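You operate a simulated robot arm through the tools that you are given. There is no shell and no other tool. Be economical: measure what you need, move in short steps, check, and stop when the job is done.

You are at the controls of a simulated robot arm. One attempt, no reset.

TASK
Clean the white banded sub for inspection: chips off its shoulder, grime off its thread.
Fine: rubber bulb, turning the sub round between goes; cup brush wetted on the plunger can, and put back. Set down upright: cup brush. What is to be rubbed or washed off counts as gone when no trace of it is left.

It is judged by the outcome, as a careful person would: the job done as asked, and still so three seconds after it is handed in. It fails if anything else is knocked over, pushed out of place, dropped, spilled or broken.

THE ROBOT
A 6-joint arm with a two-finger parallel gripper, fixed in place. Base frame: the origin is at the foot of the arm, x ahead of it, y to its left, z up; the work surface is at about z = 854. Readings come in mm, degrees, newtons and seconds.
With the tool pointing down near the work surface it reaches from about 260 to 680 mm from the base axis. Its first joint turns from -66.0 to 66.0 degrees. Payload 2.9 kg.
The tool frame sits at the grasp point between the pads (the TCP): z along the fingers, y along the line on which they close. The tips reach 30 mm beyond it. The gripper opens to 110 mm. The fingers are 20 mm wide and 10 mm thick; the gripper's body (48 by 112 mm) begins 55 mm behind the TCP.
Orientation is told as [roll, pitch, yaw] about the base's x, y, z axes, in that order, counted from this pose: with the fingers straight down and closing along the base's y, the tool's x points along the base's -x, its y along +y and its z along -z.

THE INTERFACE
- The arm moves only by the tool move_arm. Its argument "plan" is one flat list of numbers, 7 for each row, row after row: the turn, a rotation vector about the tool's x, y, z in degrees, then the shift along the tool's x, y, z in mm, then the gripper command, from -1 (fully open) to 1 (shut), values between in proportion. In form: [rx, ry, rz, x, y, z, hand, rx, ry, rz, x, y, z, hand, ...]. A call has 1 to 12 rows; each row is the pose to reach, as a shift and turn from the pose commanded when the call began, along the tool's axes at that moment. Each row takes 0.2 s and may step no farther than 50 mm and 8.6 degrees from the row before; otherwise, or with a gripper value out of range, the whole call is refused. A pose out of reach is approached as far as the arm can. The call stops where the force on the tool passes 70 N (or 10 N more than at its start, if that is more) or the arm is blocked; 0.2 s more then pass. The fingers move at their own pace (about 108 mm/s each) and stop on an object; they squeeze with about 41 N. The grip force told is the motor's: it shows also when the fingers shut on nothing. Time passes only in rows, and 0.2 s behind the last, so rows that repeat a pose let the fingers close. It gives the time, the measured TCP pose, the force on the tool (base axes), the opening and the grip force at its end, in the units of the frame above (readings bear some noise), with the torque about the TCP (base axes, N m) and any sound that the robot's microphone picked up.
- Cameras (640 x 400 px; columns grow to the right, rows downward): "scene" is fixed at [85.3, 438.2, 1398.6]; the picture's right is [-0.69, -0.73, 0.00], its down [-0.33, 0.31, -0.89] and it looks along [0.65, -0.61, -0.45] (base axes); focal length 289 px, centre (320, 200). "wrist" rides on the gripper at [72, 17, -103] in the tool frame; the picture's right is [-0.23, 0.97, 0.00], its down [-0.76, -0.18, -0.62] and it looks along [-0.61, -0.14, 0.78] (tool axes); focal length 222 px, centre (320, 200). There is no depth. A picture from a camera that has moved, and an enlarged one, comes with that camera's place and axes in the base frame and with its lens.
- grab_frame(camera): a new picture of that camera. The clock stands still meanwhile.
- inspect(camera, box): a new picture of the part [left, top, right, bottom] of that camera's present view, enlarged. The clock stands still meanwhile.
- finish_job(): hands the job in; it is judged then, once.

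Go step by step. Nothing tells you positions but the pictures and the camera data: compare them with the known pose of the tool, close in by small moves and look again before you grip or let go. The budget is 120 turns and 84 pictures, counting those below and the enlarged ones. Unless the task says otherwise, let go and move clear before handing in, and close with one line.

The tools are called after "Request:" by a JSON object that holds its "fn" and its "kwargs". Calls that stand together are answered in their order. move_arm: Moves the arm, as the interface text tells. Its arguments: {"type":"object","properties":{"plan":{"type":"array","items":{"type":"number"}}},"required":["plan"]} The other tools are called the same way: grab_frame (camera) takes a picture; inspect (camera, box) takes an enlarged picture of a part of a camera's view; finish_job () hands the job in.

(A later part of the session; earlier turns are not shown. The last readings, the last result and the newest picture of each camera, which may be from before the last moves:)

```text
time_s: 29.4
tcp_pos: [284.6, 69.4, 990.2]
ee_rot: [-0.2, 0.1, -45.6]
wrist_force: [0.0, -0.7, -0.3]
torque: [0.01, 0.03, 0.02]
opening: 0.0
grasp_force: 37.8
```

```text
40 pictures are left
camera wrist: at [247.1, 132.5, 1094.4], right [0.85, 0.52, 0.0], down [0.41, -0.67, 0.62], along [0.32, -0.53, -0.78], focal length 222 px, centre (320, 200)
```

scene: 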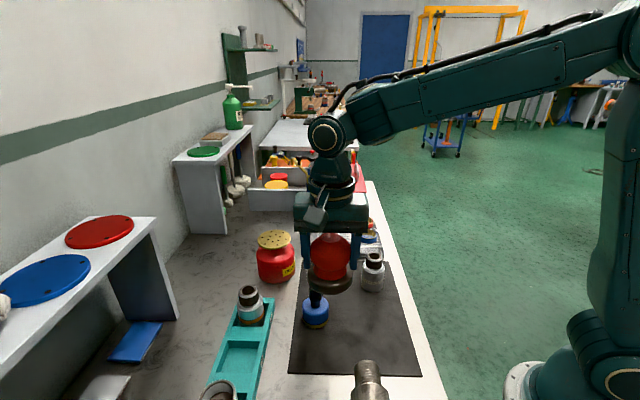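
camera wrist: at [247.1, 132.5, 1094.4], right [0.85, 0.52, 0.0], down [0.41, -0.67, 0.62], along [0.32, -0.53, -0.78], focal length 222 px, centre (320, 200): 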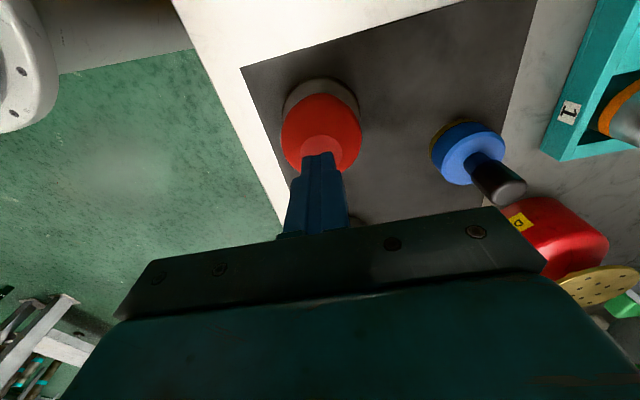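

Fingers are closed just above the pale button. I'll press down in small steps.

Request:
{"fn": "move_arm", "kwargs": {"plan": [0, 0, 0, 0, 0, 10, 1, 0, 0, 0, 0, 0, 15, 1, 0, 0, 0, 0, 0, 18, 1, 0, 0, 0, 0, 0, 20, 1, 0, 0, 0, 0, 0, 22, 1, 0, 0, 0, 0, 0, 24, 1, 0, 0, 0, 0, 0, 26, 1, 0, 0, 0, 0, 0, 28, 1]}}

```text
time_s: 31.2
tcp_pos: [285.5, 67.8, 964.4]
ee_rot: [-0.2, -0.1, -45.6]
wrist_force: [2.2, -0.1, 2.8]
torque: [-0.04, -0.04, -0.01]
opening: 0.0
grasp_force: 37.2
```

Request:
{"fn": "move_arm", "kwargs": {"plan": [0, 0, 0, 0, 0, 3, 1, 0, 0, 0, 0, 0, 6, 1, 0, 0, 0, 0, 0, 9, 1]}}

```text
time_s: 32.0
tcp_pos: [285.7, 68.3, 956.2]
ee_rot: [0.0, 0.0, -45.6]
wrist_force: [-12.6, -3.9, 53.9]
torque: [-0.08, 0.36, -0.02]
opening: 0.0
grasp_force: 38.2
```

Request:
{"fn": "inspect", "kwargs": {"camera": "scene", "box": [330, 260, 440, 370]}}

Request:
{"fn": "move_arm", "kwargs": {"plan": [0, 0, 0, 0, 0, -10, 1, 0, 0, 0, 0, 0, -35, 1, 0, 0, 0, 0, 0, -60, 1]}}

Request:
{"fn": "inspect", "kwargs": {"camera": "scene", "box": [330, 260, 440, 370]}}

```text
3.64 times, centred on (385, 315) of scene
camera zoom: at [84.5, 438.0, 1398.7], right [-0.69, -0.73, 0.0], down [-0.33, 0.31, -0.89], along [0.65, -0.61, -0.45], focal length 1051 px, centre (84, -218)
```

zoom: 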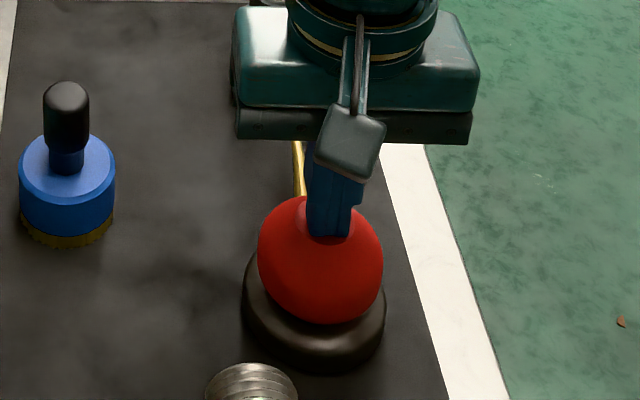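

```text
time_s: 32.8
tcp_pos: [285.4, 69.3, 1014.9]
ee_rot: [-0.1, 0.2, -45.5]
wrist_force: [-0.4, -0.5, 0.4]
torque: [-0.02, -0.01, -0.02]
opening: 0.3
grasp_force: 37.5
```

```text
3.64 times, centred on (385, 315) of scene
camera zoom: at [85.3, 438.2, 1398.6], right [-0.69, -0.73, 0.0], down [-0.33, 0.31, -0.89], along [0.65, -0.61, -0.45], focal length 1051 px, centre (84, -218)
```

zoom: 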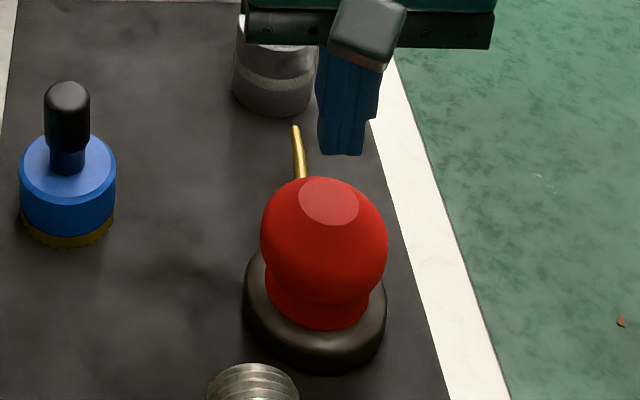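

The bulb's red top is sprung: it sinks under a press from above and returns, so it puffs while standing on its base. I'll check the nozzle's shape and the shoulder for change.

Request:
{"fn": "move_arm", "kwargs": {"plan": [0, 0, 0, 15, -30, -30, 1, 0, 0, 0, 30, -45, -70, 1, 0, 0, 0, 30, -45, -110, 1]}}

Request:
{"fn": "inspect", "kwargs": {"camera": "scene", "box": [363, 250, 387, 275]}}

Request:
{"fn": "inspect", "kwargs": {"camera": "scene", "box": [365, 270, 415, 320]}}

Request:
{"fn": "inspect", "kwargs": {"camera": "wrist", "box": [290, 80, 400, 190]}}

```text
time_s: 33.6
tcp_pos: [232.2, 59.0, 1125.7]
ee_rot: [-0.1, 0.0, -45.6]
wrist_force: [-0.2, 0.1, 0.7]
torque: [-0.01, -0.01, 0.04]
opening: 0.1
grasp_force: 38.0
```

```text
16.00 times, centred on (375, 262) of scene
camera zoom: at [85.3, 438.2, 1398.6], right [-0.69, -0.73, 0.0], down [-0.33, 0.31, -0.89], along [0.65, -0.61, -0.45], focal length 4626 px, centre (-560, -800)
```

zoom: 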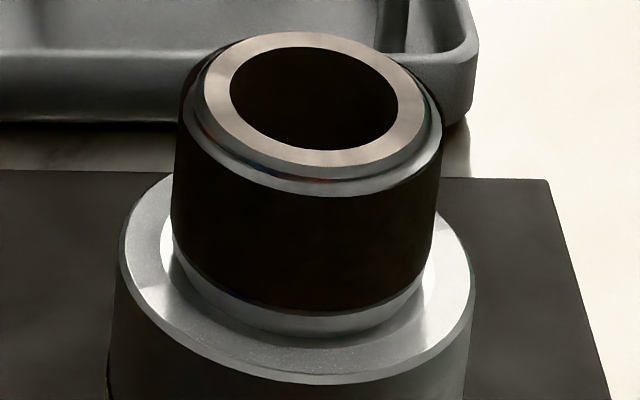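

```text
8.00 times, centred on (390, 295) of scene
camera zoom: at [85.3, 438.2, 1398.6], right [-0.69, -0.73, 0.0], down [-0.33, 0.31, -0.89], along [0.65, -0.61, -0.45], focal length 2313 px, centre (-240, -560)
```

zoom: 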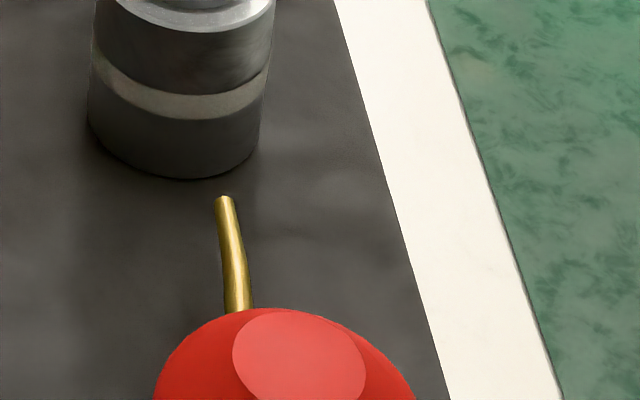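

```text
3.64 times, centred on (345, 135) of wrist
camera zoom: at [193.9, 123.5, 1228.3], right [0.85, 0.52, 0.0], down [0.41, -0.67, 0.62], along [0.32, -0.53, -0.78], focal length 808 px, centre (229, 436)
```

zoom: 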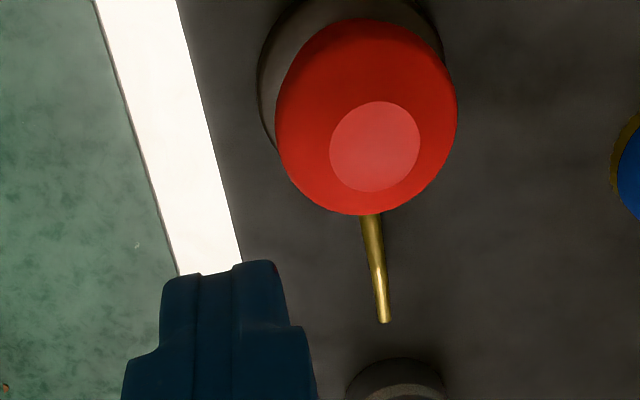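

The front of the shoulder looks less speckled after that press, so presses at the original spot seem to work. I'll return above the button and give several quick strokes.

Request:
{"fn": "move_arm", "kwargs": {"plan": [0, 0, 0, -15, 22, 20, 1, 0, 0, 0, -30.5, 44.7, 60, 1, 0, 0, 0, -30.5, 44.7, 105, 1, 0, 0, 0, -30.5, 44.7, 150, 1, 0, 0, 0, -30.5, 44.7, 170, 1, 0, 0, 0, -30.5, 44.7, 150, 1, 0, 0, 0, -30.5, 44.7, 170, 1, 0, 0, 0, -30.5, 44.7, 150, 1, 0, 0, 0, -30.5, 44.7, 170, 1, 0, 0, 0, -30.5, 44.7, 150, 1]}}

Request:
{"fn": "move_arm", "kwargs": {"plan": [0, 0, 0, 15, -15, -40, 1, 0, 0, 0, 30, -30, -80, 1, 0, 0, 0, 40, -45, -120, 1, 0, 0, 0, 40, -45, -150, 1]}}

Request:
{"fn": "inspect", "kwargs": {"camera": "scene", "box": [363, 250, 387, 275]}}

```text
time_s: 35.8
tcp_pos: [285.2, 67.2, 974.4]
ee_rot: [-0.1, 0.1, -45.6]
wrist_force: [-0.7, 0.5, 0.5]
torque: [0.01, 0.01, -0.03]
opening: 0.0
grasp_force: 37.4
```

```text
time_s: 36.8
tcp_pos: [224.6, 64.5, 1125.4]
ee_rot: [-0.2, 0.1, -45.6]
wrist_force: [1.1, -0.6, -0.5]
torque: [0.01, -0.01, 0.01]
opening: 0.2
grasp_force: 38.1
```

```text
16.00 times, centred on (375, 262) of scene
camera zoom: at [85.3, 438.2, 1398.6], right [-0.69, -0.73, 0.0], down [-0.33, 0.31, -0.89], along [0.65, -0.61, -0.45], focal length 4626 px, centre (-560, -800)
```

zoom: 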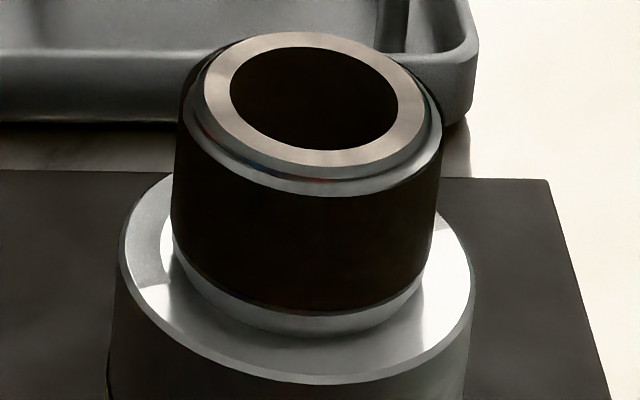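

The sector facing the nozzle is now clean and bright; the speckle remains round the sides and back. Next I'll go above the sub, open to about 84 mm, to grip its body and turn it.

Request:
{"fn": "move_arm", "kwargs": {"plan": [0, 0, 0, -40, 9, 10, -0.53, 0, 0, 0, -80, 18, 30, -0.53, 0, 0, 0, -120, 27, 50, -0.53, 0, 0, 0, -160, 36, 75, -0.53, 0, 0, 0, -195, 44, 95, -0.53, 0, 0, 0, -218, 49.8, 115, -0.53, 0, 0, 0, -218, 49.8, 115, -0.53]}}

Request:
{"fn": "grab_frame", "kwargs": {"camera": "wrist"}}

Request:
{"fn": "inspect", "kwargs": {"camera": "scene", "box": [330, 220, 420, 320]}}

```text
time_s: 38.4
tcp_pos: [413.5, -57.3, 1010.8]
ee_rot: [-0.1, 0.0, -45.7]
wrist_force: [-0.1, 1.1, 0.1]
torque: [0.02, 0.03, -0.03]
opening: 84.2
grasp_force: 0.0
```

```text
33 pictures are left
camera wrist: at [374.9, 8.5, 1113.8], right [0.85, 0.52, 0.0], down [0.41, -0.67, 0.62], along [0.32, -0.53, -0.78], focal length 222 px, centre (320, 200)
```

wrist: 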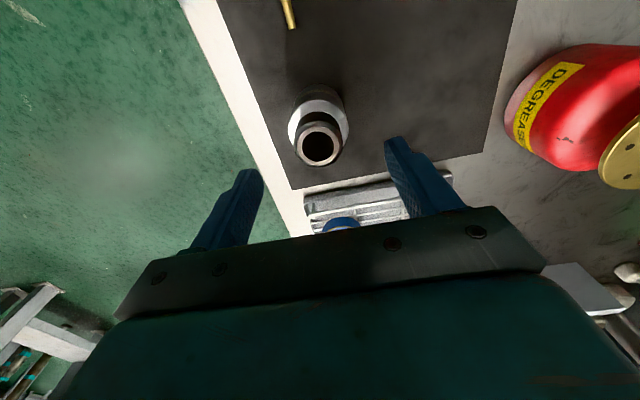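

```text
4.00 times, centred on (375, 270) of scene
camera zoom: at [85.3, 438.2, 1398.6], right [-0.69, -0.73, 0.0], down [-0.33, 0.31, -0.89], along [0.65, -0.61, -0.45], focal length 1157 px, centre (100, -80)
```

zoom: 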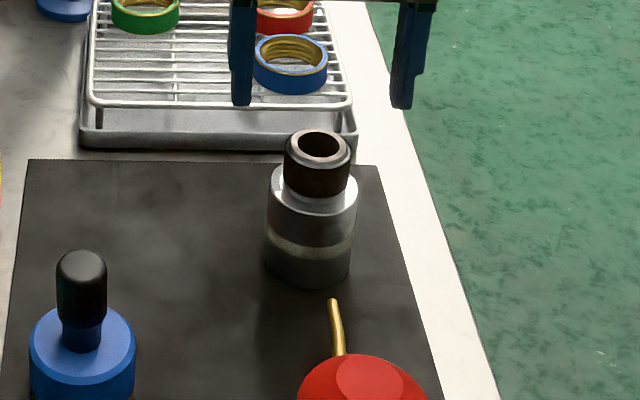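

Request:
{"fn": "move_arm", "kwargs": {"plan": [0, 0, 0, 0, 0, 45, -0.53, 0, 0, 0, 0, 0, 85, -0.53, 0, 0, 0, 0, 0, 106, -0.53, 0, 0, 0, 0, 0, 106, -0.1, 0, 0, 0, 0, 0, 106, 0.2, 0, 0, 0, 0, 0, 106, 0.2]}}

```text
time_s: 39.8
tcp_pos: [412.8, -55.2, 905.0]
ee_rot: [-0.1, 0.1, -45.6]
wrist_force: [-1.4, -0.6, -0.4]
torque: [0.01, 0.05, 0.02]
opening: 55.0
grasp_force: 40.9
```

The sub's body is gripped at 55 mm. I'll turn it in place.

Request:
{"fn": "move_arm", "kwargs": {"plan": [0, 0, -8, 0, 0, 0, 0.2, 0, 0, -16, 0, 0, 0, 0.2, 0, 0, -24, 0, 0, 0, 0.2, 0, 0, -32, 0, 0, 0, 0.2, 0, 0, -40, 0, 0, 0, 0.2, 0, 0, -48, 0, 0, 0, 0.2, 0, 0, -56, 0, 0, 0, 0.2, 0, 0, -64, 0, 0, 0, 0.2]}}

Request:
{"fn": "move_arm", "kwargs": {"plan": [0, 0, -8, 0, 0, 0, 0.2, 0, 0, -16, 0, 0, 0, 0.2, 0, 0, -24, 0, 0, 0, 0.2, 0, 0, -32, 0, 0, 0, 0.2, 0, 0, -40, 0, 0, 0, 0.2, 0, 0, -48, 0, 0, 0, 0.2, 0, 0, -56, 0, 0, 0, 0.2]}}

Request:
{"fn": "move_arm", "kwargs": {"plan": [0, 0, 0, 0, 0, 0, -0.3, 0, 0, 0, 0, 0, 0, -0.5, 0, 0, 0, 0, 0, 0, -0.5, 0, 0, 0, 0, 0, -40, -0.5, 0, 0, 0, 0, 0, -80, -0.5, 0, 0, 0, 0, 0, -110, -0.5]}}

Request:
{"fn": "inspect", "kwargs": {"camera": "scene", "box": [353, 240, 397, 300]}}

```text
time_s: 41.6
tcp_pos: [412.6, -55.6, 903.7]
ee_rot: [0.1, 0.1, 18.6]
wrist_force: [-1.0, 3.5, 8.7]
torque: [0.03, 0.23, -0.2]
opening: 54.6
grasp_force: 41.2
```

```text
time_s: 43.2
tcp_pos: [413.1, -56.3, 905.5]
ee_rot: [0.1, 0.1, 74.5]
wrist_force: [-2.4, -4.2, 3.8]
torque: [-0.24, -0.04, -0.12]
opening: 54.7
grasp_force: 41.6
```

```text
time_s: 44.6
tcp_pos: [411.9, -57.2, 1015.0]
ee_rot: [0.1, 0.1, 74.4]
wrist_force: [-0.4, 1.1, -0.8]
torque: [0.02, 0.01, 0.03]
opening: 82.5
grasp_force: 0.0
```

```text
6.67 times, centred on (375, 270) of scene
camera zoom: at [85.3, 438.2, 1398.6], right [-0.69, -0.73, 0.0], down [-0.33, 0.31, -0.89], along [0.65, -0.61, -0.45], focal length 1928 px, centre (-47, -267)
```

zoom: 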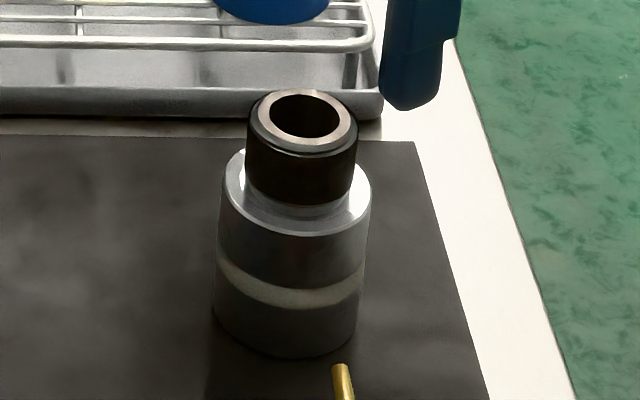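

The sub is turned about 120° and still stands upright, near (413.5, -51). I'll go back to the bulb, turning the hand back on the way, and puff again.

Request:
{"fn": "move_arm", "kwargs": {"plan": [0, 0, 8, -5, 10, -15, 0, 0, 0, 16, -12, 22, -15, 1, 0, 0, 24, -20, 36, -15, 1, 0, 0, 32, -28, 50, -15, 1, 0, 0, 40, -36, 65, -15, 1, 0, 0, 48, -44, 80, -15, 1, 0, 0, 56, -52, 94, -15, 1, 0, 0, 64, -60, 108, -15, 1, 0, 0, 72, -68, 122, -10, 1, 0, 0, 80, -77, 138, 0, 1, 0, 0, 88, -86.6, 155.4, 20, 1, 0, 0, 96, -86.6, 155.4, 40, 1]}}

Request:
{"fn": "move_arm", "kwargs": {"plan": [0, 0, 0, 0, 0, 20, 1, 0, 0, 0, 0, 0, 0, 1, 0, 0, 0, 0, 0, 20, 1, 0, 0, 0, 0, 0, 0, 1, 0, 0, 0, 0, 0, 20, 1, 0, 0, 0, 0, 0, 0, 1, 0, 0, 0, 0, 0, 20, 1, 0, 0, 0, 0, 0, 0, 1, 0, 0, 0, 0, 0, 20, 1, 0, 0, 0, 0, 0, 0, 1]}}

Request:
{"fn": "grab_frame", "kwargs": {"camera": "scene"}}

```text
time_s: 47.2
tcp_pos: [287.0, 68.9, 974.3]
ee_rot: [-0.1, 0.2, -21.6]
wrist_force: [-0.4, -0.4, -0.4]
torque: [0.02, 0.01, 0.02]
opening: 0.0
grasp_force: 37.9
```

```text
time_s: 49.4
tcp_pos: [287.0, 69.7, 973.2]
ee_rot: [-0.2, 0.2, -21.6]
wrist_force: [0.4, 0.3, -0.6]
torque: [0.02, -0.01, -0.01]
opening: 0.2
grasp_force: 37.7
```

```text
30 pictures are left
```

scene: 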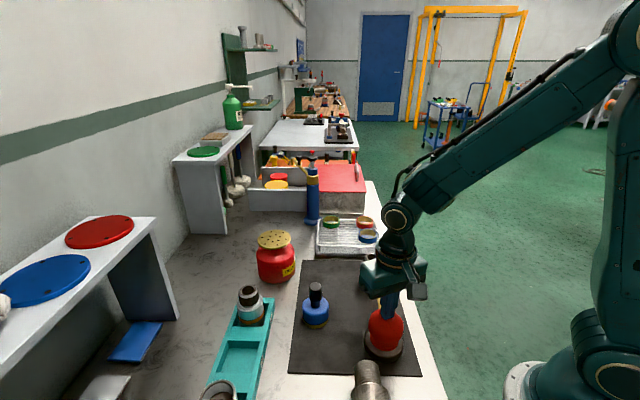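

Request:
{"fn": "move_arm", "kwargs": {"plan": [0, 0, 5, -10, -4, -41, 1, 0, 0, 10, -45, -18, -45, 0, 0, 0, 15, -85, -34, -45, -0.5, 0, 0, 20, -125, -50, -45, -0.5, 0, 0, 24, -162, -65, -41, -0.5, 0, 0, 24, -162, -65, -41, -0.5]}}

Request:
{"fn": "inspect", "kwargs": {"camera": "scene", "box": [363, 250, 387, 275]}}

Request:
{"fn": "inspect", "kwargs": {"camera": "wrist", "box": [270, 80, 370, 180]}}

```text
time_s: 50.8
tcp_pos: [412.5, -51.9, 1015.0]
ee_rot: [-0.1, 0.1, -45.7]
wrist_force: [-0.4, -0.1, 0.6]
torque: [0.02, -0.01, -0.01]
opening: 82.4
grasp_force: 0.0
```

```text
16.00 times, centred on (375, 262) of scene
camera zoom: at [85.3, 438.2, 1398.6], right [-0.69, -0.73, 0.0], down [-0.33, 0.31, -0.89], along [0.65, -0.61, -0.45], focal length 4626 px, centre (-560, -800)
```

zoom: 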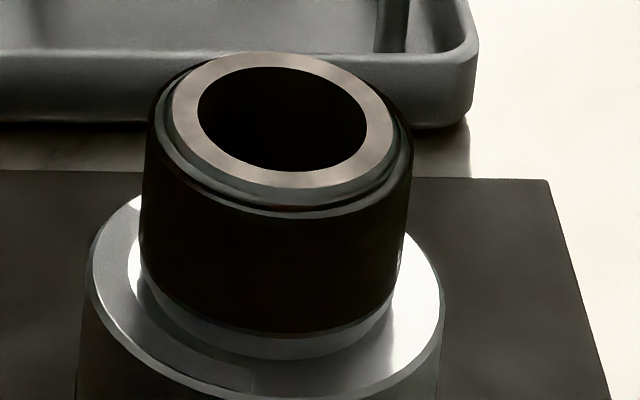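

```text
4.00 times, centred on (320, 130) of wrist
camera zoom: at [374.7, 12.6, 1117.3], right [0.86, 0.52, 0.0], down [0.41, -0.67, 0.62], along [0.32, -0.53, -0.78], focal length 888 px, centre (320, 480)
```

zoom: 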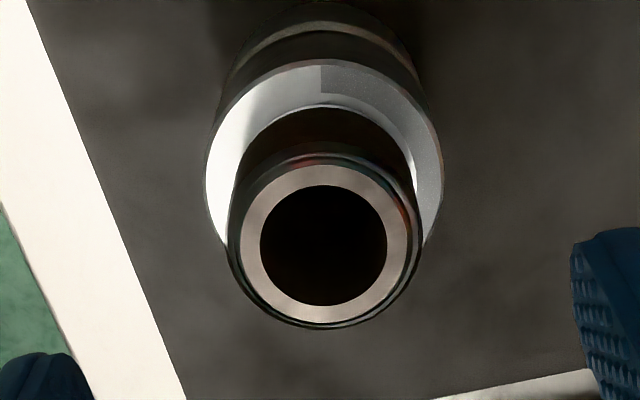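

There is a sharp boundary: the left half of the facing side is clean and the right half still speckled, because the sub drifted about 8 mm off the jet line. I'll regrip it at its true centre, lift slightly, turn it 56° and put it back on the jet line.

Request:
{"fn": "move_arm", "kwargs": {"plan": [0, 0, 0, 1, 1.7, 40, -0.5, 0, 0, 0, 1, 1.7, 80, -0.5, 0, 0, 0, 1, 1.7, 109, -0.5, 0, 0, 0, 1, 1.7, 109, -0.1, 0, 0, 0, 1, 1.7, 109, 0.2, 0, 0, 0, 1, 1.7, 109, 0.2]}}

Request:
{"fn": "move_arm", "kwargs": {"plan": [0, 0, 0, 0, 0, -3, 0.2, 0, 0, -8, -3.6, -7, -4, 0.2, 0, 0, -16, -3.6, -7, -4, 0.2, 0, 0, -24, -3.6, -7, -4, 0.2, 0, 0, -32, -3.6, -7, -4, 0.2, 0, 0, -40, -3.6, -7, -4, 0.2, 0, 0, -48, -3.6, -7, -4, 0.2, 0, 0, -56, -3.6, -7, -4, 0.2, 0, 0, -56, -3.6, -7, -1, 0.2, 0, 0, -56, -3.6, -7, 0.5, 0.2]}}

Request:
{"fn": "move_arm", "kwargs": {"plan": [0, 0, 0, 0, 0, 0, -0.3, 0, 0, 0, 0, 0, 0, -0.5, 0, 0, 0, 0, 0, -40, -0.5, 0, 0, 0, 0, 0, -80, -0.5, 0, 0, 0, 0, 0, -110, -0.5]}}

Request:
{"fn": "inspect", "kwargs": {"camera": "scene", "box": [363, 250, 387, 275]}}

```text
time_s: 52.2
tcp_pos: [413.6, -48.5, 903.9]
ee_rot: [-0.1, 0.1, -45.5]
wrist_force: [0.1, -0.6, -1.3]
torque: [-0.03, 0.0, -0.03]
opening: 55.4
grasp_force: 41.0
```

```text
time_s: 54.4
tcp_pos: [412.2, -55.8, 905.5]
ee_rot: [0.0, 0.1, 10.4]
wrist_force: [-0.3, 0.4, -2.0]
torque: [0.03, -0.03, 0.03]
opening: 55.4
grasp_force: 41.0
```

```text
time_s: 55.6
tcp_pos: [412.1, -56.5, 1017.0]
ee_rot: [-0.1, 0.0, 10.4]
wrist_force: [-0.1, -0.8, -0.2]
torque: [-0.03, 0.01, -0.01]
opening: 82.5
grasp_force: 0.1
```

```text
16.00 times, centred on (375, 262) of scene
camera zoom: at [85.3, 438.2, 1398.6], right [-0.69, -0.73, 0.0], down [-0.33, 0.31, -0.89], along [0.65, -0.61, -0.45], focal length 4626 px, centre (-560, -800)
```

zoom: 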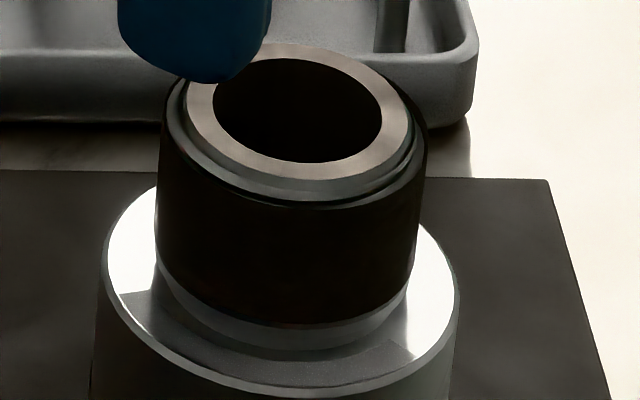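

The one remaining speckled sector now faces the nozzle, with clean metal on both sides. I'll regrip, turn it 16° more and centre it on the jet line at about (410, -58).

Request:
{"fn": "move_arm", "kwargs": {"plan": [0, 0, 0, 0, 0, 40, -0.5, 0, 0, 0, 0, 0, 80, -0.5, 0, 0, 0, 0, 0, 111, -0.5, 0, 0, 0, 0, 0, 111, -0.2, 0, 0, 0, 0, 0, 111, 0.2, 0, 0, 0, 0, 0, 111, 0.2, 0, 0, 0, 0, 0, 108, 0.2, 0, 0, -8, 2.5, -2, 107, 0.2, 0, 0, -16, 2.5, -2, 107, 0.2, 0, 0, -16, 2.5, -2, 110, 0.2, 0, 0, -16, 2.5, -2, 111, 0.2]}}

Request:
{"fn": "move_arm", "kwargs": {"plan": [0, 0, 0, 0, 0, 0, 0, 0, 0, 0, 0, 0, 0, -0.3, 0, 0, 0, 0, 0, 0, -0.5, 0, 0, 0, 0, 0, -40, -0.5, 0, 0, 0, 0, 0, -80, -0.5, 0, 0, 0, 0, 0, -110, -0.5]}}

Request:
{"fn": "inspect", "kwargs": {"camera": "scene", "box": [363, 250, 387, 275]}}

```text
time_s: 58.0
tcp_pos: [410.2, -59.7, 905.1]
ee_rot: [0.0, 0.1, 26.4]
wrist_force: [-2.8, 1.0, 9.6]
torque: [-0.13, 0.39, 0.09]
opening: 55.1
grasp_force: 41.0
```

```text
time_s: 59.4
tcp_pos: [409.1, -59.0, 1017.0]
ee_rot: [0.0, 0.2, 26.4]
wrist_force: [0.0, -0.2, -0.3]
torque: [-0.02, 0.03, 0.0]
opening: 82.4
grasp_force: 0.1
```

```text
16.00 times, centred on (375, 262) of scene
camera zoom: at [85.3, 438.2, 1398.6], right [-0.69, -0.73, 0.0], down [-0.33, 0.31, -0.89], along [0.65, -0.61, -0.45], focal length 4626 px, centre (-560, -800)
```

zoom: 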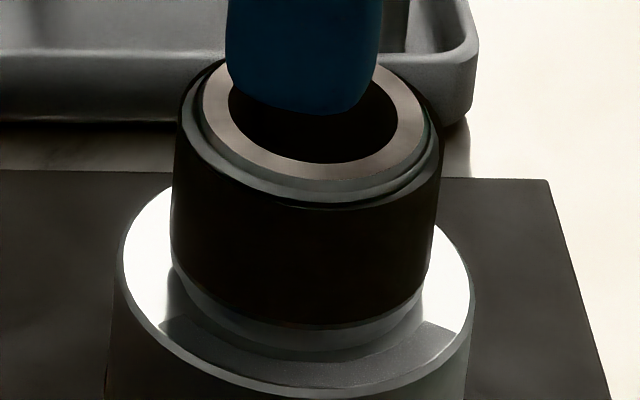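

The speckled sector is centred toward the nozzle; now I'll go back to the bulb and puff.

Request:
{"fn": "move_arm", "kwargs": {"plan": [0, 0, 0, 10, 30, -10, 0, 0, 0, 0, 21, 67, -10, 1, 0, 0, 0, 32, 104, -10, 1, 0, 0, 0, 43, 138, -5, 1, 0, 0, 0, 53.1, 168.8, 15, 1, 0, 0, 0, 53.1, 168.8, 42, 1]}}

Request:
{"fn": "move_arm", "kwargs": {"plan": [0, 0, 0, 0, 0, 20, 1, 0, 0, 0, 0, 0, 0, 1, 0, 0, 0, 0, 0, 20, 1, 0, 0, 0, 0, 0, 0, 1, 0, 0, 0, 0, 0, 20, 1, 0, 0, 0, 0, 0, 0, 1, 0, 0, 0, 0, 0, 20, 1, 0, 0, 0, 0, 0, 0, 1]}}

Request:
{"fn": "move_arm", "kwargs": {"plan": [0, 0, 0, -10, 10, -45, 1, 0, 0, 0, -10, 50, -80, 1, 0, 0, 0, -10, 90, -110, 1, 0, 0, 0, -10, 120, -140, -1]}}

Request:
{"fn": "inspect", "kwargs": {"camera": "scene", "box": [363, 250, 387, 275]}}

```text
time_s: 60.8
tcp_pos: [286.3, 69.3, 972.9]
ee_rot: [0.0, 0.1, 26.4]
wrist_force: [-0.8, 0.6, 0.5]
torque: [0.01, -0.02, -0.02]
opening: 0.0
grasp_force: 37.4
```

```text
time_s: 62.0
tcp_pos: [287.7, 68.7, 959.4]
ee_rot: [0.1, 0.0, 26.4]
wrist_force: [-6.4, -2.2, 13.1]
torque: [-0.09, 0.12, 0.03]
opening: 0.0
grasp_force: 37.6
stopped in row 6: the force on the tool passed its limit at 212 N (the readings are from after the stop); the commanded pose is now the measured one
```

```text
refused: row 2 steps farther than a row can; nothing moved
```

```text
16.00 times, centred on (375, 262) of scene
camera zoom: at [85.0, 438.1, 1398.6], right [-0.69, -0.73, 0.0], down [-0.33, 0.31, -0.89], along [0.65, -0.61, -0.45], focal length 4626 px, centre (-560, -800)
```

zoom: 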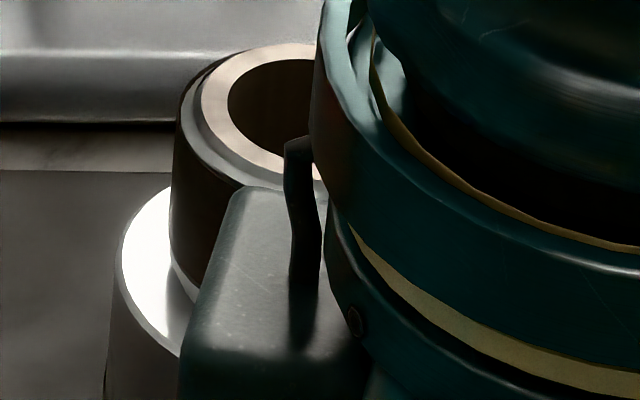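

Request:
{"fn": "move_arm", "kwargs": {"plan": [0, 0, 0, 0, 0, -40, 1, 0, 0, 0, -10, 25, -75, 1, 0, 0, 0, -20, 60, -105, 0, 0, 0, 0, -30, 95, -135, -1]}}

Request:
{"fn": "inspect", "kwargs": {"camera": "scene", "box": [363, 250, 387, 275]}}

Request:
{"fn": "grab_frame", "kwargs": {"camera": "scene"}}

```text
time_s: 63.0
tcp_pos: [272.3, 167.1, 1094.7]
ee_rot: [0.0, -0.2, 26.3]
wrist_force: [0.3, 0.2, -0.5]
torque: [-0.01, 0.0, 0.03]
opening: 110.1
grasp_force: 0.1
```

```text
16.00 times, centred on (375, 262) of scene
camera zoom: at [85.3, 438.2, 1398.6], right [-0.69, -0.73, 0.0], down [-0.33, 0.31, -0.89], along [0.65, -0.61, -0.45], focal length 4626 px, centre (-560, -800)
```

zoom: 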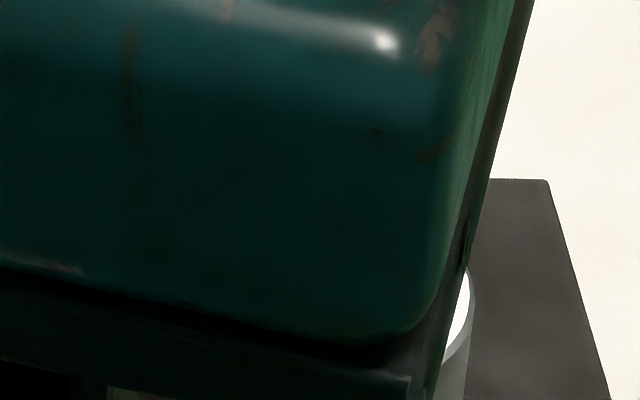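

```text
23 pictures are left
```

scene: 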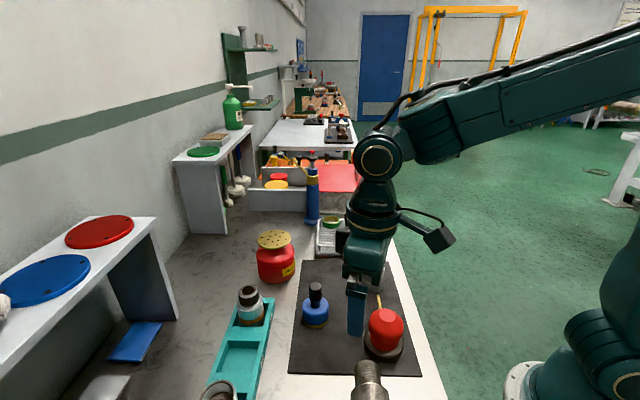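

The hand hides the sub, so I'll move over the brush, which I place at about (434, 125) with its handle top near z 952. That also clears the view of the shoulder.

Request:
{"fn": "move_arm", "kwargs": {"plan": [0, 0, 6, -30, -25, 0, -1, 0, 0, 12, -60, -50, 10, -1, 0, 0, 18, -90, -75, 25, -1, 0, 0, 24, -110, -95, 45, -1, 0, 0, 26.4, -126.2, -109.6, 65, -0.6, 0, 0, 26.4, -126.2, -109.6, 65, -0.5]}}

Request:
{"fn": "inspect", "kwargs": {"camera": "scene", "box": [363, 250, 387, 275]}}

Request:
{"fn": "grab_frame", "kwargs": {"camera": "wrist"}}

```text
time_s: 64.4
tcp_pos: [435.5, 125.6, 1029.3]
ee_rot: [0.1, -0.2, -0.1]
wrist_force: [-0.7, 0.3, 0.4]
torque: [-0.03, 0.01, 0.01]
opening: 82.4
grasp_force: 0.1
```

```text
16.00 times, centred on (375, 262) of scene
camera zoom: at [85.3, 438.2, 1398.6], right [-0.69, -0.73, 0.0], down [-0.33, 0.31, -0.89], along [0.65, -0.61, -0.45], focal length 4626 px, centre (-560, -800)
```

zoom: 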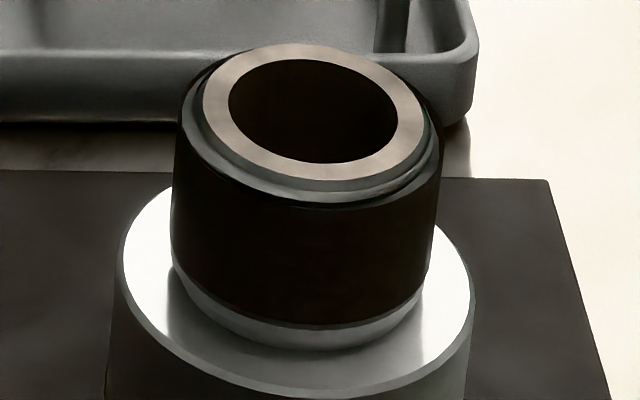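

```text
21 pictures are left
camera wrist: at [362.6, 143.1, 1131.9], right [0.23, 0.97, 0.0], down [0.76, -0.18, 0.62], along [0.61, -0.14, -0.78], focal length 222 px, centre (320, 200)
```

wrist: 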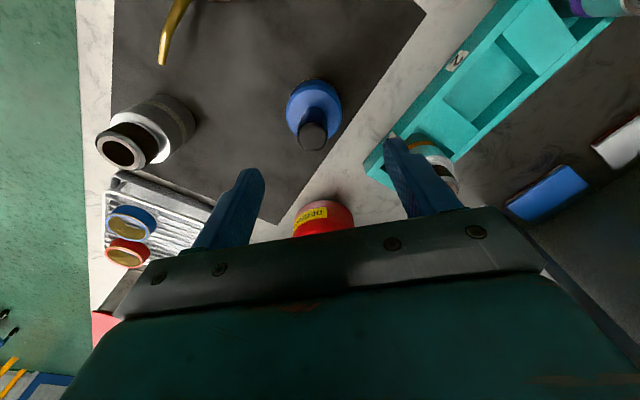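

The visible shoulder is fully clean. The brush handle axis is near (434.5, 120.5); I'll descend and grip it.

Request:
{"fn": "move_arm", "kwargs": {"plan": [0, 0, 0, 1, -5, 40, -0.5, 0, 0, 0, 1, -5, 75, -0.5, 0, 0, 0, 1, -5, 93, -0.5, 0, 0, 0, 1, -5, 93, 0, 0, 0, 0, 1, -5, 93, 0.7, 0, 0, 0, 1, -5, 93, 0.7, 0, 0, 0, 1, -5, 93, 0.7]}}

Request:
{"fn": "inspect", "kwargs": {"camera": "scene", "box": [280, 250, 360, 340]}}

```text
time_s: 66.0
tcp_pos: [434.0, 120.1, 936.9]
ee_rot: [0.2, 0.0, 0.0]
wrist_force: [-0.6, 1.0, -0.9]
torque: [0.04, 0.02, 0.04]
opening: 26.4
grasp_force: 40.8
```

```text
4.44 times, centred on (320, 295) of scene
camera zoom: at [85.3, 438.2, 1398.6], right [-0.69, -0.73, 0.0], down [-0.33, 0.31, -0.89], along [0.65, -0.61, -0.45], focal length 1285 px, centre (320, -222)
```

zoom: 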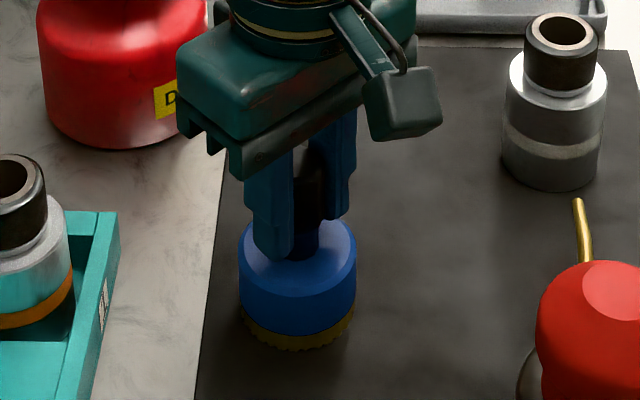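

Handle gripped. I'll lift the brush and carry it over the plunger can near (638, 89).

Request:
{"fn": "move_arm", "kwargs": {"plan": [0, 0, 0, 0, 0, -40, 0.7, 0, 0, 0, 0, 0, -85, 0.7, 0, 0, 0, 0, 0, -128, 0.7, 0, 0, 0, -40, -6, -128, 0.7, 0, 0, 0, -85, -13, -128, 0.7, 0, 0, 0, -130, -20, -128, 0.7, 0, 0, 0, -170, -26, -128, 0.7, 0, 0, 0, -204, -31, -128, 0.7, 0, 0, 0, -204, -31, -128, 0.7]}}

Request:
{"fn": "grab_frame", "kwargs": {"camera": "wrist"}}

Request:
{"fn": "inspect", "kwargs": {"camera": "scene", "box": [230, 180, 340, 300]}}

```text
time_s: 68.0
tcp_pos: [635.7, 91.2, 1063.5]
ee_rot: [0.2, 0.0, 0.0]
wrist_force: [-0.9, 0.2, -2.2]
torque: [-0.03, 0.01, -0.01]
opening: 26.1
grasp_force: 41.1
```

```text
19 pictures are left
camera wrist: at [563.1, 108.2, 1166.8], right [0.23, 0.97, 0.0], down [0.76, -0.18, 0.62], along [0.61, -0.14, -0.78], focal length 222 px, centre (320, 200)
```

wrist: 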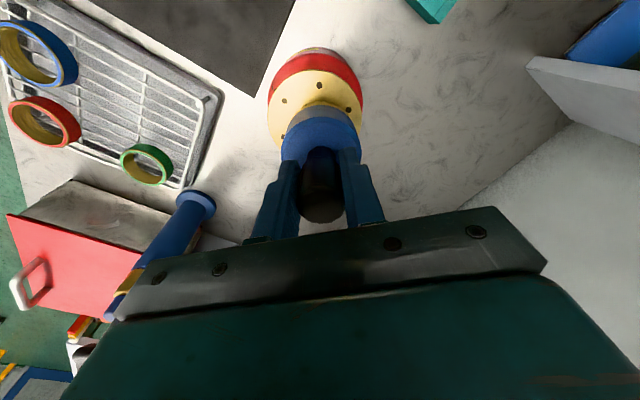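

```text
3.33 times, centred on (285, 240) of scene
camera zoom: at [85.3, 438.2, 1398.6], right [-0.69, -0.73, 0.0], down [-0.33, 0.31, -0.89], along [0.65, -0.61, -0.45], focal length 964 px, centre (437, 67)
```

zoom: 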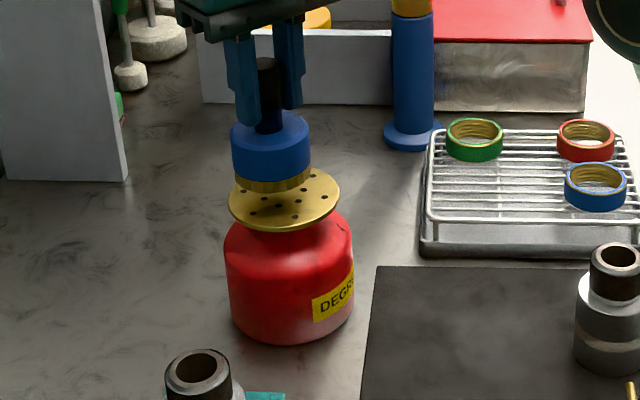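

The brush hangs just over the disc; I'll shift a few mm to centre and press down gradually.

Request:
{"fn": "move_arm", "kwargs": {"plan": [0, 0, 0, 4, -4, 10, 0.7, 0, 0, 0, 4, -4, 20, 0.7, 0, 0, 0, 4, -4, 25, 0.7, 0, 0, 0, 4, -4, 28, 0.7, 0, 0, 0, 4, -4, 31, 0.7, 0, 0, 0, 4, -4, 34, 0.7]}}

```text
time_s: 69.4
tcp_pos: [632.6, 86.1, 1033.7]
ee_rot: [0.1, -0.3, 0.0]
wrist_force: [-3.9, 0.0, 16.2]
torque: [-0.06, 0.64, -0.11]
opening: 26.2
grasp_force: 40.7
```

Request:
{"fn": "move_arm", "kwargs": {"plan": [0, 0, 0, 0, 0, 3, 0.7, 0, 0, 0, 0, 0, 6, 0.7, 0, 0, 0, 0, 0, 9, 0.7, 0, 0, 0, 0, 0, 9, 0.7]}}

Request:
{"fn": "inspect", "kwargs": {"camera": "scene", "box": [230, 180, 340, 300]}}

```text
time_s: 70.4
tcp_pos: [633.6, 86.2, 1025.8]
ee_rot: [0.0, -0.6, 0.0]
wrist_force: [4.0, 0.1, 28.1]
torque: [-0.15, 0.11, 0.02]
opening: 26.1
grasp_force: 40.9
```

```text
3.33 times, centred on (285, 240) of scene
camera zoom: at [84.8, 438.1, 1398.6], right [-0.69, -0.73, 0.0], down [-0.33, 0.31, -0.89], along [0.65, -0.61, -0.45], focal length 964 px, centre (437, 67)
```

zoom: 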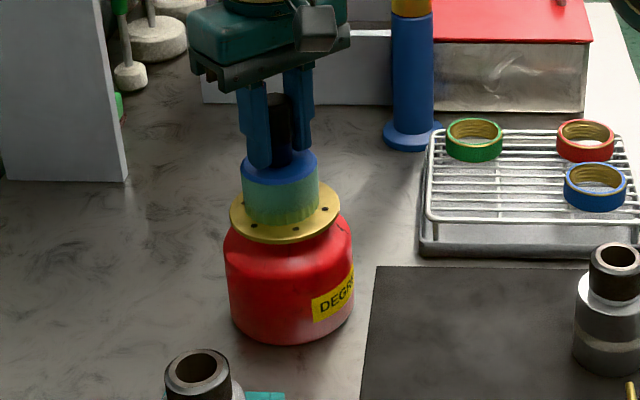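

The plunger sank and the brush turned wet and greenish. I'll lift it and carry it over the sub.

Request:
{"fn": "move_arm", "kwargs": {"plan": [0, 0, 0, 0, 0, -20, 0.7, 0, 0, 0, 0, 0, -55, 0.7, 0, 0, 0, 38, -24, -58, 0.7, 0, 0, 0, 76, -48, -58, 0.7, 0, 0, 0, 114, -72, -58, 0.7, 0, 0, 0, 152, -96, -58, 0.7, 0, 0, 0, 190, -120, -58, 0.7, 0, 0, 0, 222, -143.7, -58, 0.7, 0, 0, 0, 222, -143.7, -40, 0.7, 0, 0, 0, 222, -143.7, -40, 0.7]}}

Request:
{"fn": "inspect", "kwargs": {"camera": "scene", "box": [345, 215, 405, 285]}}

Request:
{"fn": "grab_frame", "kwargs": {"camera": "wrist"}}

```text
time_s: 72.6
tcp_pos: [411.0, -59.0, 1062.1]
ee_rot: [0.1, -0.1, 0.1]
wrist_force: [0.6, -0.3, -0.9]
torque: [0.02, 0.04, -0.02]
opening: 26.3
grasp_force: 40.5
```

```text
5.71 times, centred on (375, 250) of scene
camera zoom: at [85.3, 438.2, 1398.6], right [-0.69, -0.73, 0.0], down [-0.33, 0.31, -0.89], along [0.65, -0.61, -0.45], focal length 1652 px, centre (6, -86)
```

zoom: 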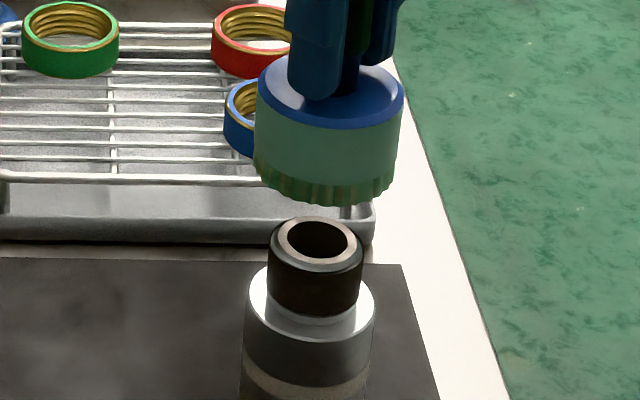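

```text
15 pictures are left
camera wrist: at [338.0, -41.3, 1163.9], right [0.23, 0.97, 0.0], down [0.76, -0.18, 0.62], along [0.61, -0.14, -0.78], focal length 222 px, centre (320, 200)
```

wrist: 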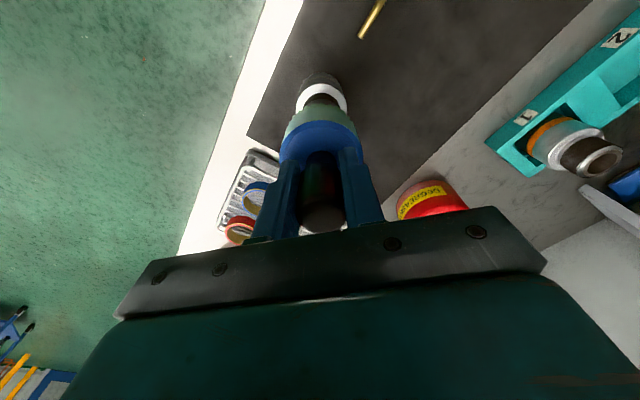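

The brush rim and the pin line up within 1–2 mm, judging both in the same view. I'll lower it slowly over the thread.

Request:
{"fn": "move_arm", "kwargs": {"plan": [0, 0, 0, 0, 0, 15, 0.7, 0, 0, 0, 0, 0, 28, 0.7, 0, 0, 0, 0, 0, 34, 0.7, 0, 0, 0, 0, 0, 40, 0.7, 0, 0, 0, 0, 0, 46, 0.7]}}

Request:
{"fn": "inspect", "kwargs": {"camera": "scene", "box": [345, 230, 405, 300]}}

```text
time_s: 73.8
tcp_pos: [410.2, -58.2, 1015.4]
ee_rot: [0.0, 0.0, 0.0]
wrist_force: [0.3, 0.2, -1.1]
torque: [-0.03, 0.0, -0.01]
opening: 26.1
grasp_force: 40.9
```

```text
5.71 times, centred on (375, 265) of scene
camera zoom: at [85.3, 438.2, 1398.6], right [-0.69, -0.73, 0.0], down [-0.33, 0.31, -0.89], along [0.65, -0.61, -0.45], focal length 1652 px, centre (6, -171)
```

zoom: 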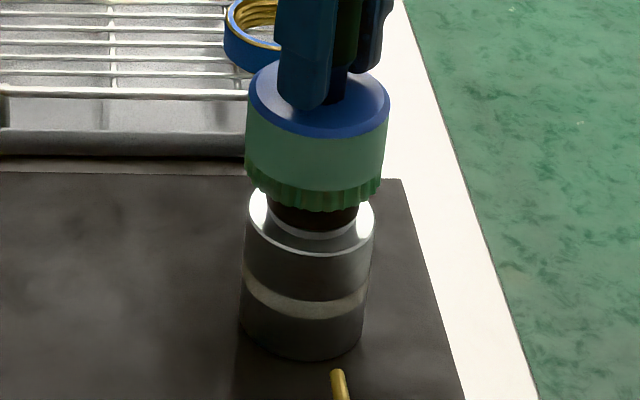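

It slides over the thread without contact. I'll lower it toward the shoulder and scrub by twisting back and forth.

Request:
{"fn": "move_arm", "kwargs": {"plan": [0, 0, 0, 0, 0, 5, 0.7, 0, 0, 0, 0, 0, 10, 0.7, 0, 0, 0, 0, 0, 13, 0.7, 0, 0, 8, 0, 0, 13, 0.7, 0, 0, 16, 0, 0, 13, 0.7, 0, 0, 24, 0, 0, 13, 0.7, 0, 0, 32, 0, 0, 13, 0.7, 0, 0, 40, 0, 0, 13, 0.7, 0, 0, 48, 0, 0, 13, 0.7]}}

Request:
{"fn": "move_arm", "kwargs": {"plan": [0, 0, -8, 0, 0, 0, 0.7, 0, 0, -16, 0, 0, 0, 0.7, 0, 0, -24, 0, 0, 0, 0.7, 0, 0, -32, 0, 0, 0, 0.7, 0, 0, -40, 0, 0, 0, 0.7, 0, 0, -48, 0, 0, 0, 0.7, 0, 0, -56, 0, 0, 0, 0.7, 0, 0, -64, 0, 0, 0, 0.7, 0, 0, -72, 0, 0, 0, 0.7, 0, 0, -80, 0, 0, 0, 0.7, 0, 0, -88, 0, 0, 0, 0.7, 0, 0, -96, 0, 0, 0, 0.7]}}

Request:
{"fn": "move_arm", "kwargs": {"plan": [0, 0, 8, 0, 0, -4, 0.7, 0, 0, 16, 0, 0, -8, 0.7, 0, 0, 24, 0, 0, -12, 0.7, 0, 0, 32, 0, 0, -16, 0.7, 0, 0, 40, 0, 0, -12, 0.7, 0, 0, 48, 0, 0, -8, 0.7, 0, 0, 56, 0, 0, -4, 0.7, 0, 0, 64, 0, 0, 0, 0.7, 0, 0, 72, 0, 0, 0, 0.7, 0, 0, 80, 0, 0, 0, 0.7, 0, 0, 88, 0, 0, 0, 0.7, 0, 0, 96, 0, 0, 0, 0.7]}}

Request:
{"fn": "move_arm", "kwargs": {"plan": [0, 0, -8, 0, 0, 0, 0.7, 0, 0, -16, 0, 0, 0, 0.7, 0, 0, -24, 0, 0, -8, 0.7, 0, 0, -32, 0, 0, -16, 0.7, 0, 0, -40, 0, 0, -24, 0.7, 0, 0, -48, 0, 0, -40, 0.7, 0, 0, -48, 0, 0, -60, 0.7]}}

Request:
{"fn": "inspect", "kwargs": {"camera": "scene", "box": [358, 230, 392, 275]}}

```text
time_s: 75.8
tcp_pos: [411.2, -57.4, 1002.5]
ee_rot: [0.1, 0.0, -48.2]
wrist_force: [-1.7, 0.9, -0.7]
torque: [0.02, 0.01, -0.01]
opening: 26.1
grasp_force: 40.3
```

```text
time_s: 78.4
tcp_pos: [410.7, -58.4, 1002.4]
ee_rot: [0.1, -0.1, 48.2]
wrist_force: [0.6, 0.0, -1.8]
torque: [-0.04, -0.01, 0.01]
opening: 26.0
grasp_force: 41.3
```

```text
time_s: 81.0
tcp_pos: [411.0, -56.7, 1002.6]
ee_rot: [0.0, 0.0, -48.1]
wrist_force: [-0.2, 0.6, -1.8]
torque: [0.02, 0.02, 0.0]
opening: 26.1
grasp_force: 41.2
```

```text
time_s: 82.6
tcp_pos: [410.6, -57.3, 1061.9]
ee_rot: [0.1, 0.0, 0.0]
wrist_force: [-0.3, -0.7, -0.6]
torque: [0.01, -0.01, -0.02]
opening: 25.9
grasp_force: 40.6
```

```text
8.89 times, centred on (375, 252) of scene
camera zoom: at [85.3, 438.2, 1398.6], right [-0.69, -0.73, 0.0], down [-0.33, 0.31, -0.89], along [0.65, -0.61, -0.45], focal length 2570 px, centre (-169, -267)
```

zoom: 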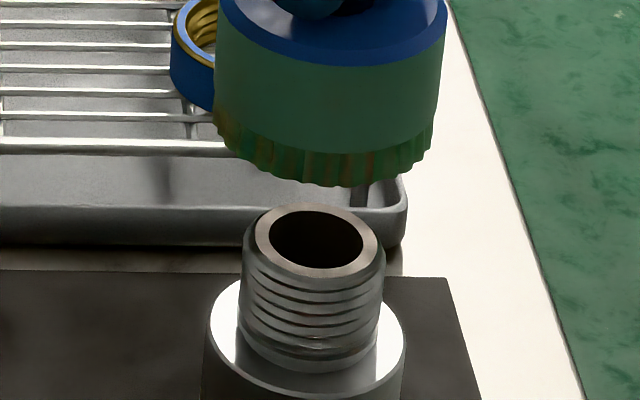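

The thread is now showing. I'll look closer for leftover grime.

Request:
{"fn": "inspect", "kwargs": {"camera": "scene", "box": [363, 252, 387, 272]}}

```text
16.00 times, centred on (375, 262) of scene
camera zoom: at [85.3, 438.2, 1398.6], right [-0.69, -0.73, 0.0], down [-0.33, 0.31, -0.89], along [0.65, -0.61, -0.45], focal length 4626 px, centre (-560, -792)
```

zoom: 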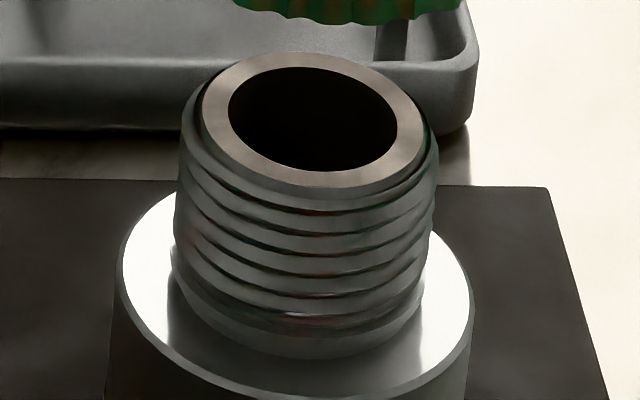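

The thread looks nearly clean. To leave no trace, I'll go back over it with a few more full twists at different heights.

Request:
{"fn": "move_arm", "kwargs": {"plan": [0, 0, 0, 0, 0, 20, 0.7, 0, 0, 0, 0, 0, 35, 0.7, 0, 0, 0, 0, 0, 50, 0.7, 0, 0, 0, 0, 0, 58, 0.7, 0, 0, 8, 0, 0, 60, 0.7, 0, 0, 16, 0, 0, 60, 0.7, 0, 0, 24, 0, 0, 60, 0.7, 0, 0, 32, 0, 0, 60, 0.7, 0, 0, 40, 0, 0, 60, 0.7, 0, 0, 48, 0, 0, 60, 0.7, 0, 0, 56, 0, 0, 60, 0.7]}}

Request:
{"fn": "move_arm", "kwargs": {"plan": [0, 0, -8, 0, 0, 0, 0.7, 0, 0, -16, 0, 0, 0, 0.7, 0, 0, -24, 0, 0, 0, 0.7, 0, 0, -32, 0, 0, 0, 0.7, 0, 0, -40, 0, 0, -5, 0.7, 0, 0, -48, 0, 0, -10, 0.7, 0, 0, -56, 0, 0, -10, 0.7, 0, 0, -64, 0, 0, -10, 0.7, 0, 0, -72, 0, 0, -10, 0.7, 0, 0, -80, 0, 0, -10, 0.7, 0, 0, -88, 0, 0, -10, 0.7, 0, 0, -96, 0, 0, -10, 0.7]}}

Request:
{"fn": "move_arm", "kwargs": {"plan": [0, 0, 8, 0, 0, 0, 0.7, 0, 0, 16, 0, 0, 0, 0.7, 0, 0, 24, 0, 0, 0, 0.7, 0, 0, 32, 0, 0, 0, 0.7, 0, 0, 40, 0, 0, 0, 0.7, 0, 0, 48, 0, 0, 0, 0.7, 0, 0, 56, 0, 0, 5, 0.7, 0, 0, 64, 0, 0, 10, 0.7, 0, 0, 72, 0, 0, 10, 0.7, 0, 0, 80, 0, 0, 10, 0.7, 0, 0, 88, 0, 0, 10, 0.7, 0, 0, 96, 0, 0, 10, 0.7]}}

Request:
{"fn": "move_arm", "kwargs": {"plan": [0, 0, -8, 0, 0, 0, 0.7, 0, 0, -16, 0, 0, 0, 0.7, 0, 0, -24, 0, 0, 0, 0.7, 0, 0, -32, 0, 0, 0, 0.7, 0, 0, -40, 0, 0, 0, 0.7, 0, 0, -48, 0, 0, -5, 0.7, 0, 0, -56, 0, 0, -10, 0.7, 0, 0, -56, 0, 0, -25, 0.7, 0, 0, -56, 0, 0, -45, 0.7, 0, 0, -56, 0, 0, -65, 0.7, 0, 0, -56, 0, 0, -80, 0.7]}}

Request:
{"fn": "inspect", "kwargs": {"camera": "scene", "box": [363, 252, 387, 272]}}

```text
time_s: 85.0
tcp_pos: [412.3, -58.4, 1001.3]
ee_rot: [0.1, 0.0, -56.0]
wrist_force: [-0.4, 0.0, -1.1]
torque: [0.02, 0.08, -0.02]
opening: 26.1
grasp_force: 41.3
```

```text
time_s: 87.6
tcp_pos: [412.1, -58.3, 1012.3]
ee_rot: [-0.1, -0.1, 40.2]
wrist_force: [0.2, 0.5, -2.2]
torque: [0.0, 0.02, 0.02]
opening: 26.2
grasp_force: 41.3
```

```text
time_s: 90.2
tcp_pos: [410.9, -58.3, 1002.6]
ee_rot: [0.2, 0.0, -56.1]
wrist_force: [-0.2, 0.7, -2.0]
torque: [0.05, 0.05, 0.01]
opening: 26.3
grasp_force: 40.8
```

```text
time_s: 92.6
tcp_pos: [410.8, -58.6, 1082.9]
ee_rot: [0.2, 0.0, 0.1]
wrist_force: [0.9, 0.1, -1.0]
torque: [0.01, 0.0, 0.01]
opening: 26.3
grasp_force: 40.6
```

```text
16.00 times, centred on (375, 262) of scene
camera zoom: at [85.3, 438.2, 1398.6], right [-0.69, -0.73, 0.0], down [-0.33, 0.31, -0.89], along [0.65, -0.61, -0.45], focal length 4626 px, centre (-560, -792)
```

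zoom: 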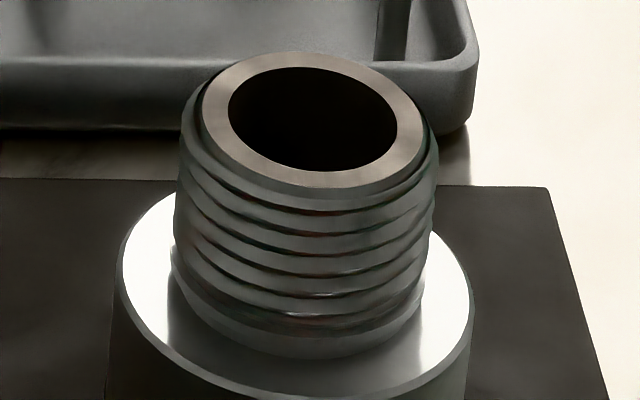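

No further change, so the thread is clean. I'll put the brush back on its original spot.

Request:
{"fn": "move_arm", "kwargs": {"plan": [0, 0, 0, -6, 45, 0, 0.7, 0, 0, 0, -12, 90, 0, 0.7, 0, 0, 0, -18, 135, 0, 0.7, 0, 0, 0, -23.2, 178.7, 10, 0.7, 0, 0, 0, -23.2, 178.7, 50, 0.7, 0, 0, 0, -23.2, 178.7, 95, 0.7, 0, 0, 0, -23.2, 178.7, 130, 0.7, 0, 0, 0, -23.2, 178.7, 141, 0.7, 0, 0, 0, -23.2, 178.7, 145, 0.7, 0, 0, 0, -23.2, 178.7, 146, 0.7]}}

Request:
{"fn": "inspect", "kwargs": {"camera": "scene", "box": [280, 250, 360, 340]}}

```text
time_s: 94.8
tcp_pos: [434.0, 119.9, 936.1]
ee_rot: [0.2, -0.1, 0.0]
wrist_force: [-0.9, 0.1, -2.1]
torque: [0.03, 0.0, 0.04]
opening: 26.2
grasp_force: 40.8
```

```text
4.44 times, centred on (320, 295) of scene
camera zoom: at [85.3, 438.2, 1398.6], right [-0.69, -0.73, 0.0], down [-0.33, 0.31, -0.89], along [0.65, -0.61, -0.45], focal length 1285 px, centre (320, -222)
```

zoom: 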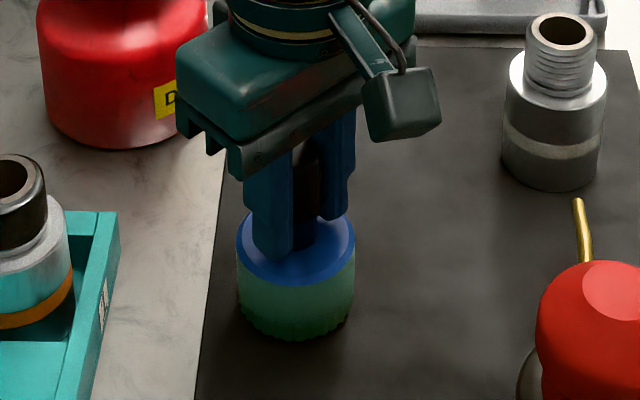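

The brush is still about 4 mm above the mat, having slid in the grip while pressed. I'll lower it gently till the weight comes off.

Request:
{"fn": "move_arm", "kwargs": {"plan": [0, 0, 0, 0, 0, 1.5, 0.7, 0, 0, 0, 0, 0, 3, 0.7, 0, 0, 0, 0, 0, 3.5, 0.7, 0, 0, 0, 0, 0, 3.5, 0.7]}}

```text
time_s: 95.8
tcp_pos: [434.9, 121.1, 933.2]
ee_rot: [0.1, 0.1, 0.0]
wrist_force: [0.3, 0.3, -0.7]
torque: [0.0, -0.01, 0.01]
opening: 26.2
grasp_force: 40.9
```

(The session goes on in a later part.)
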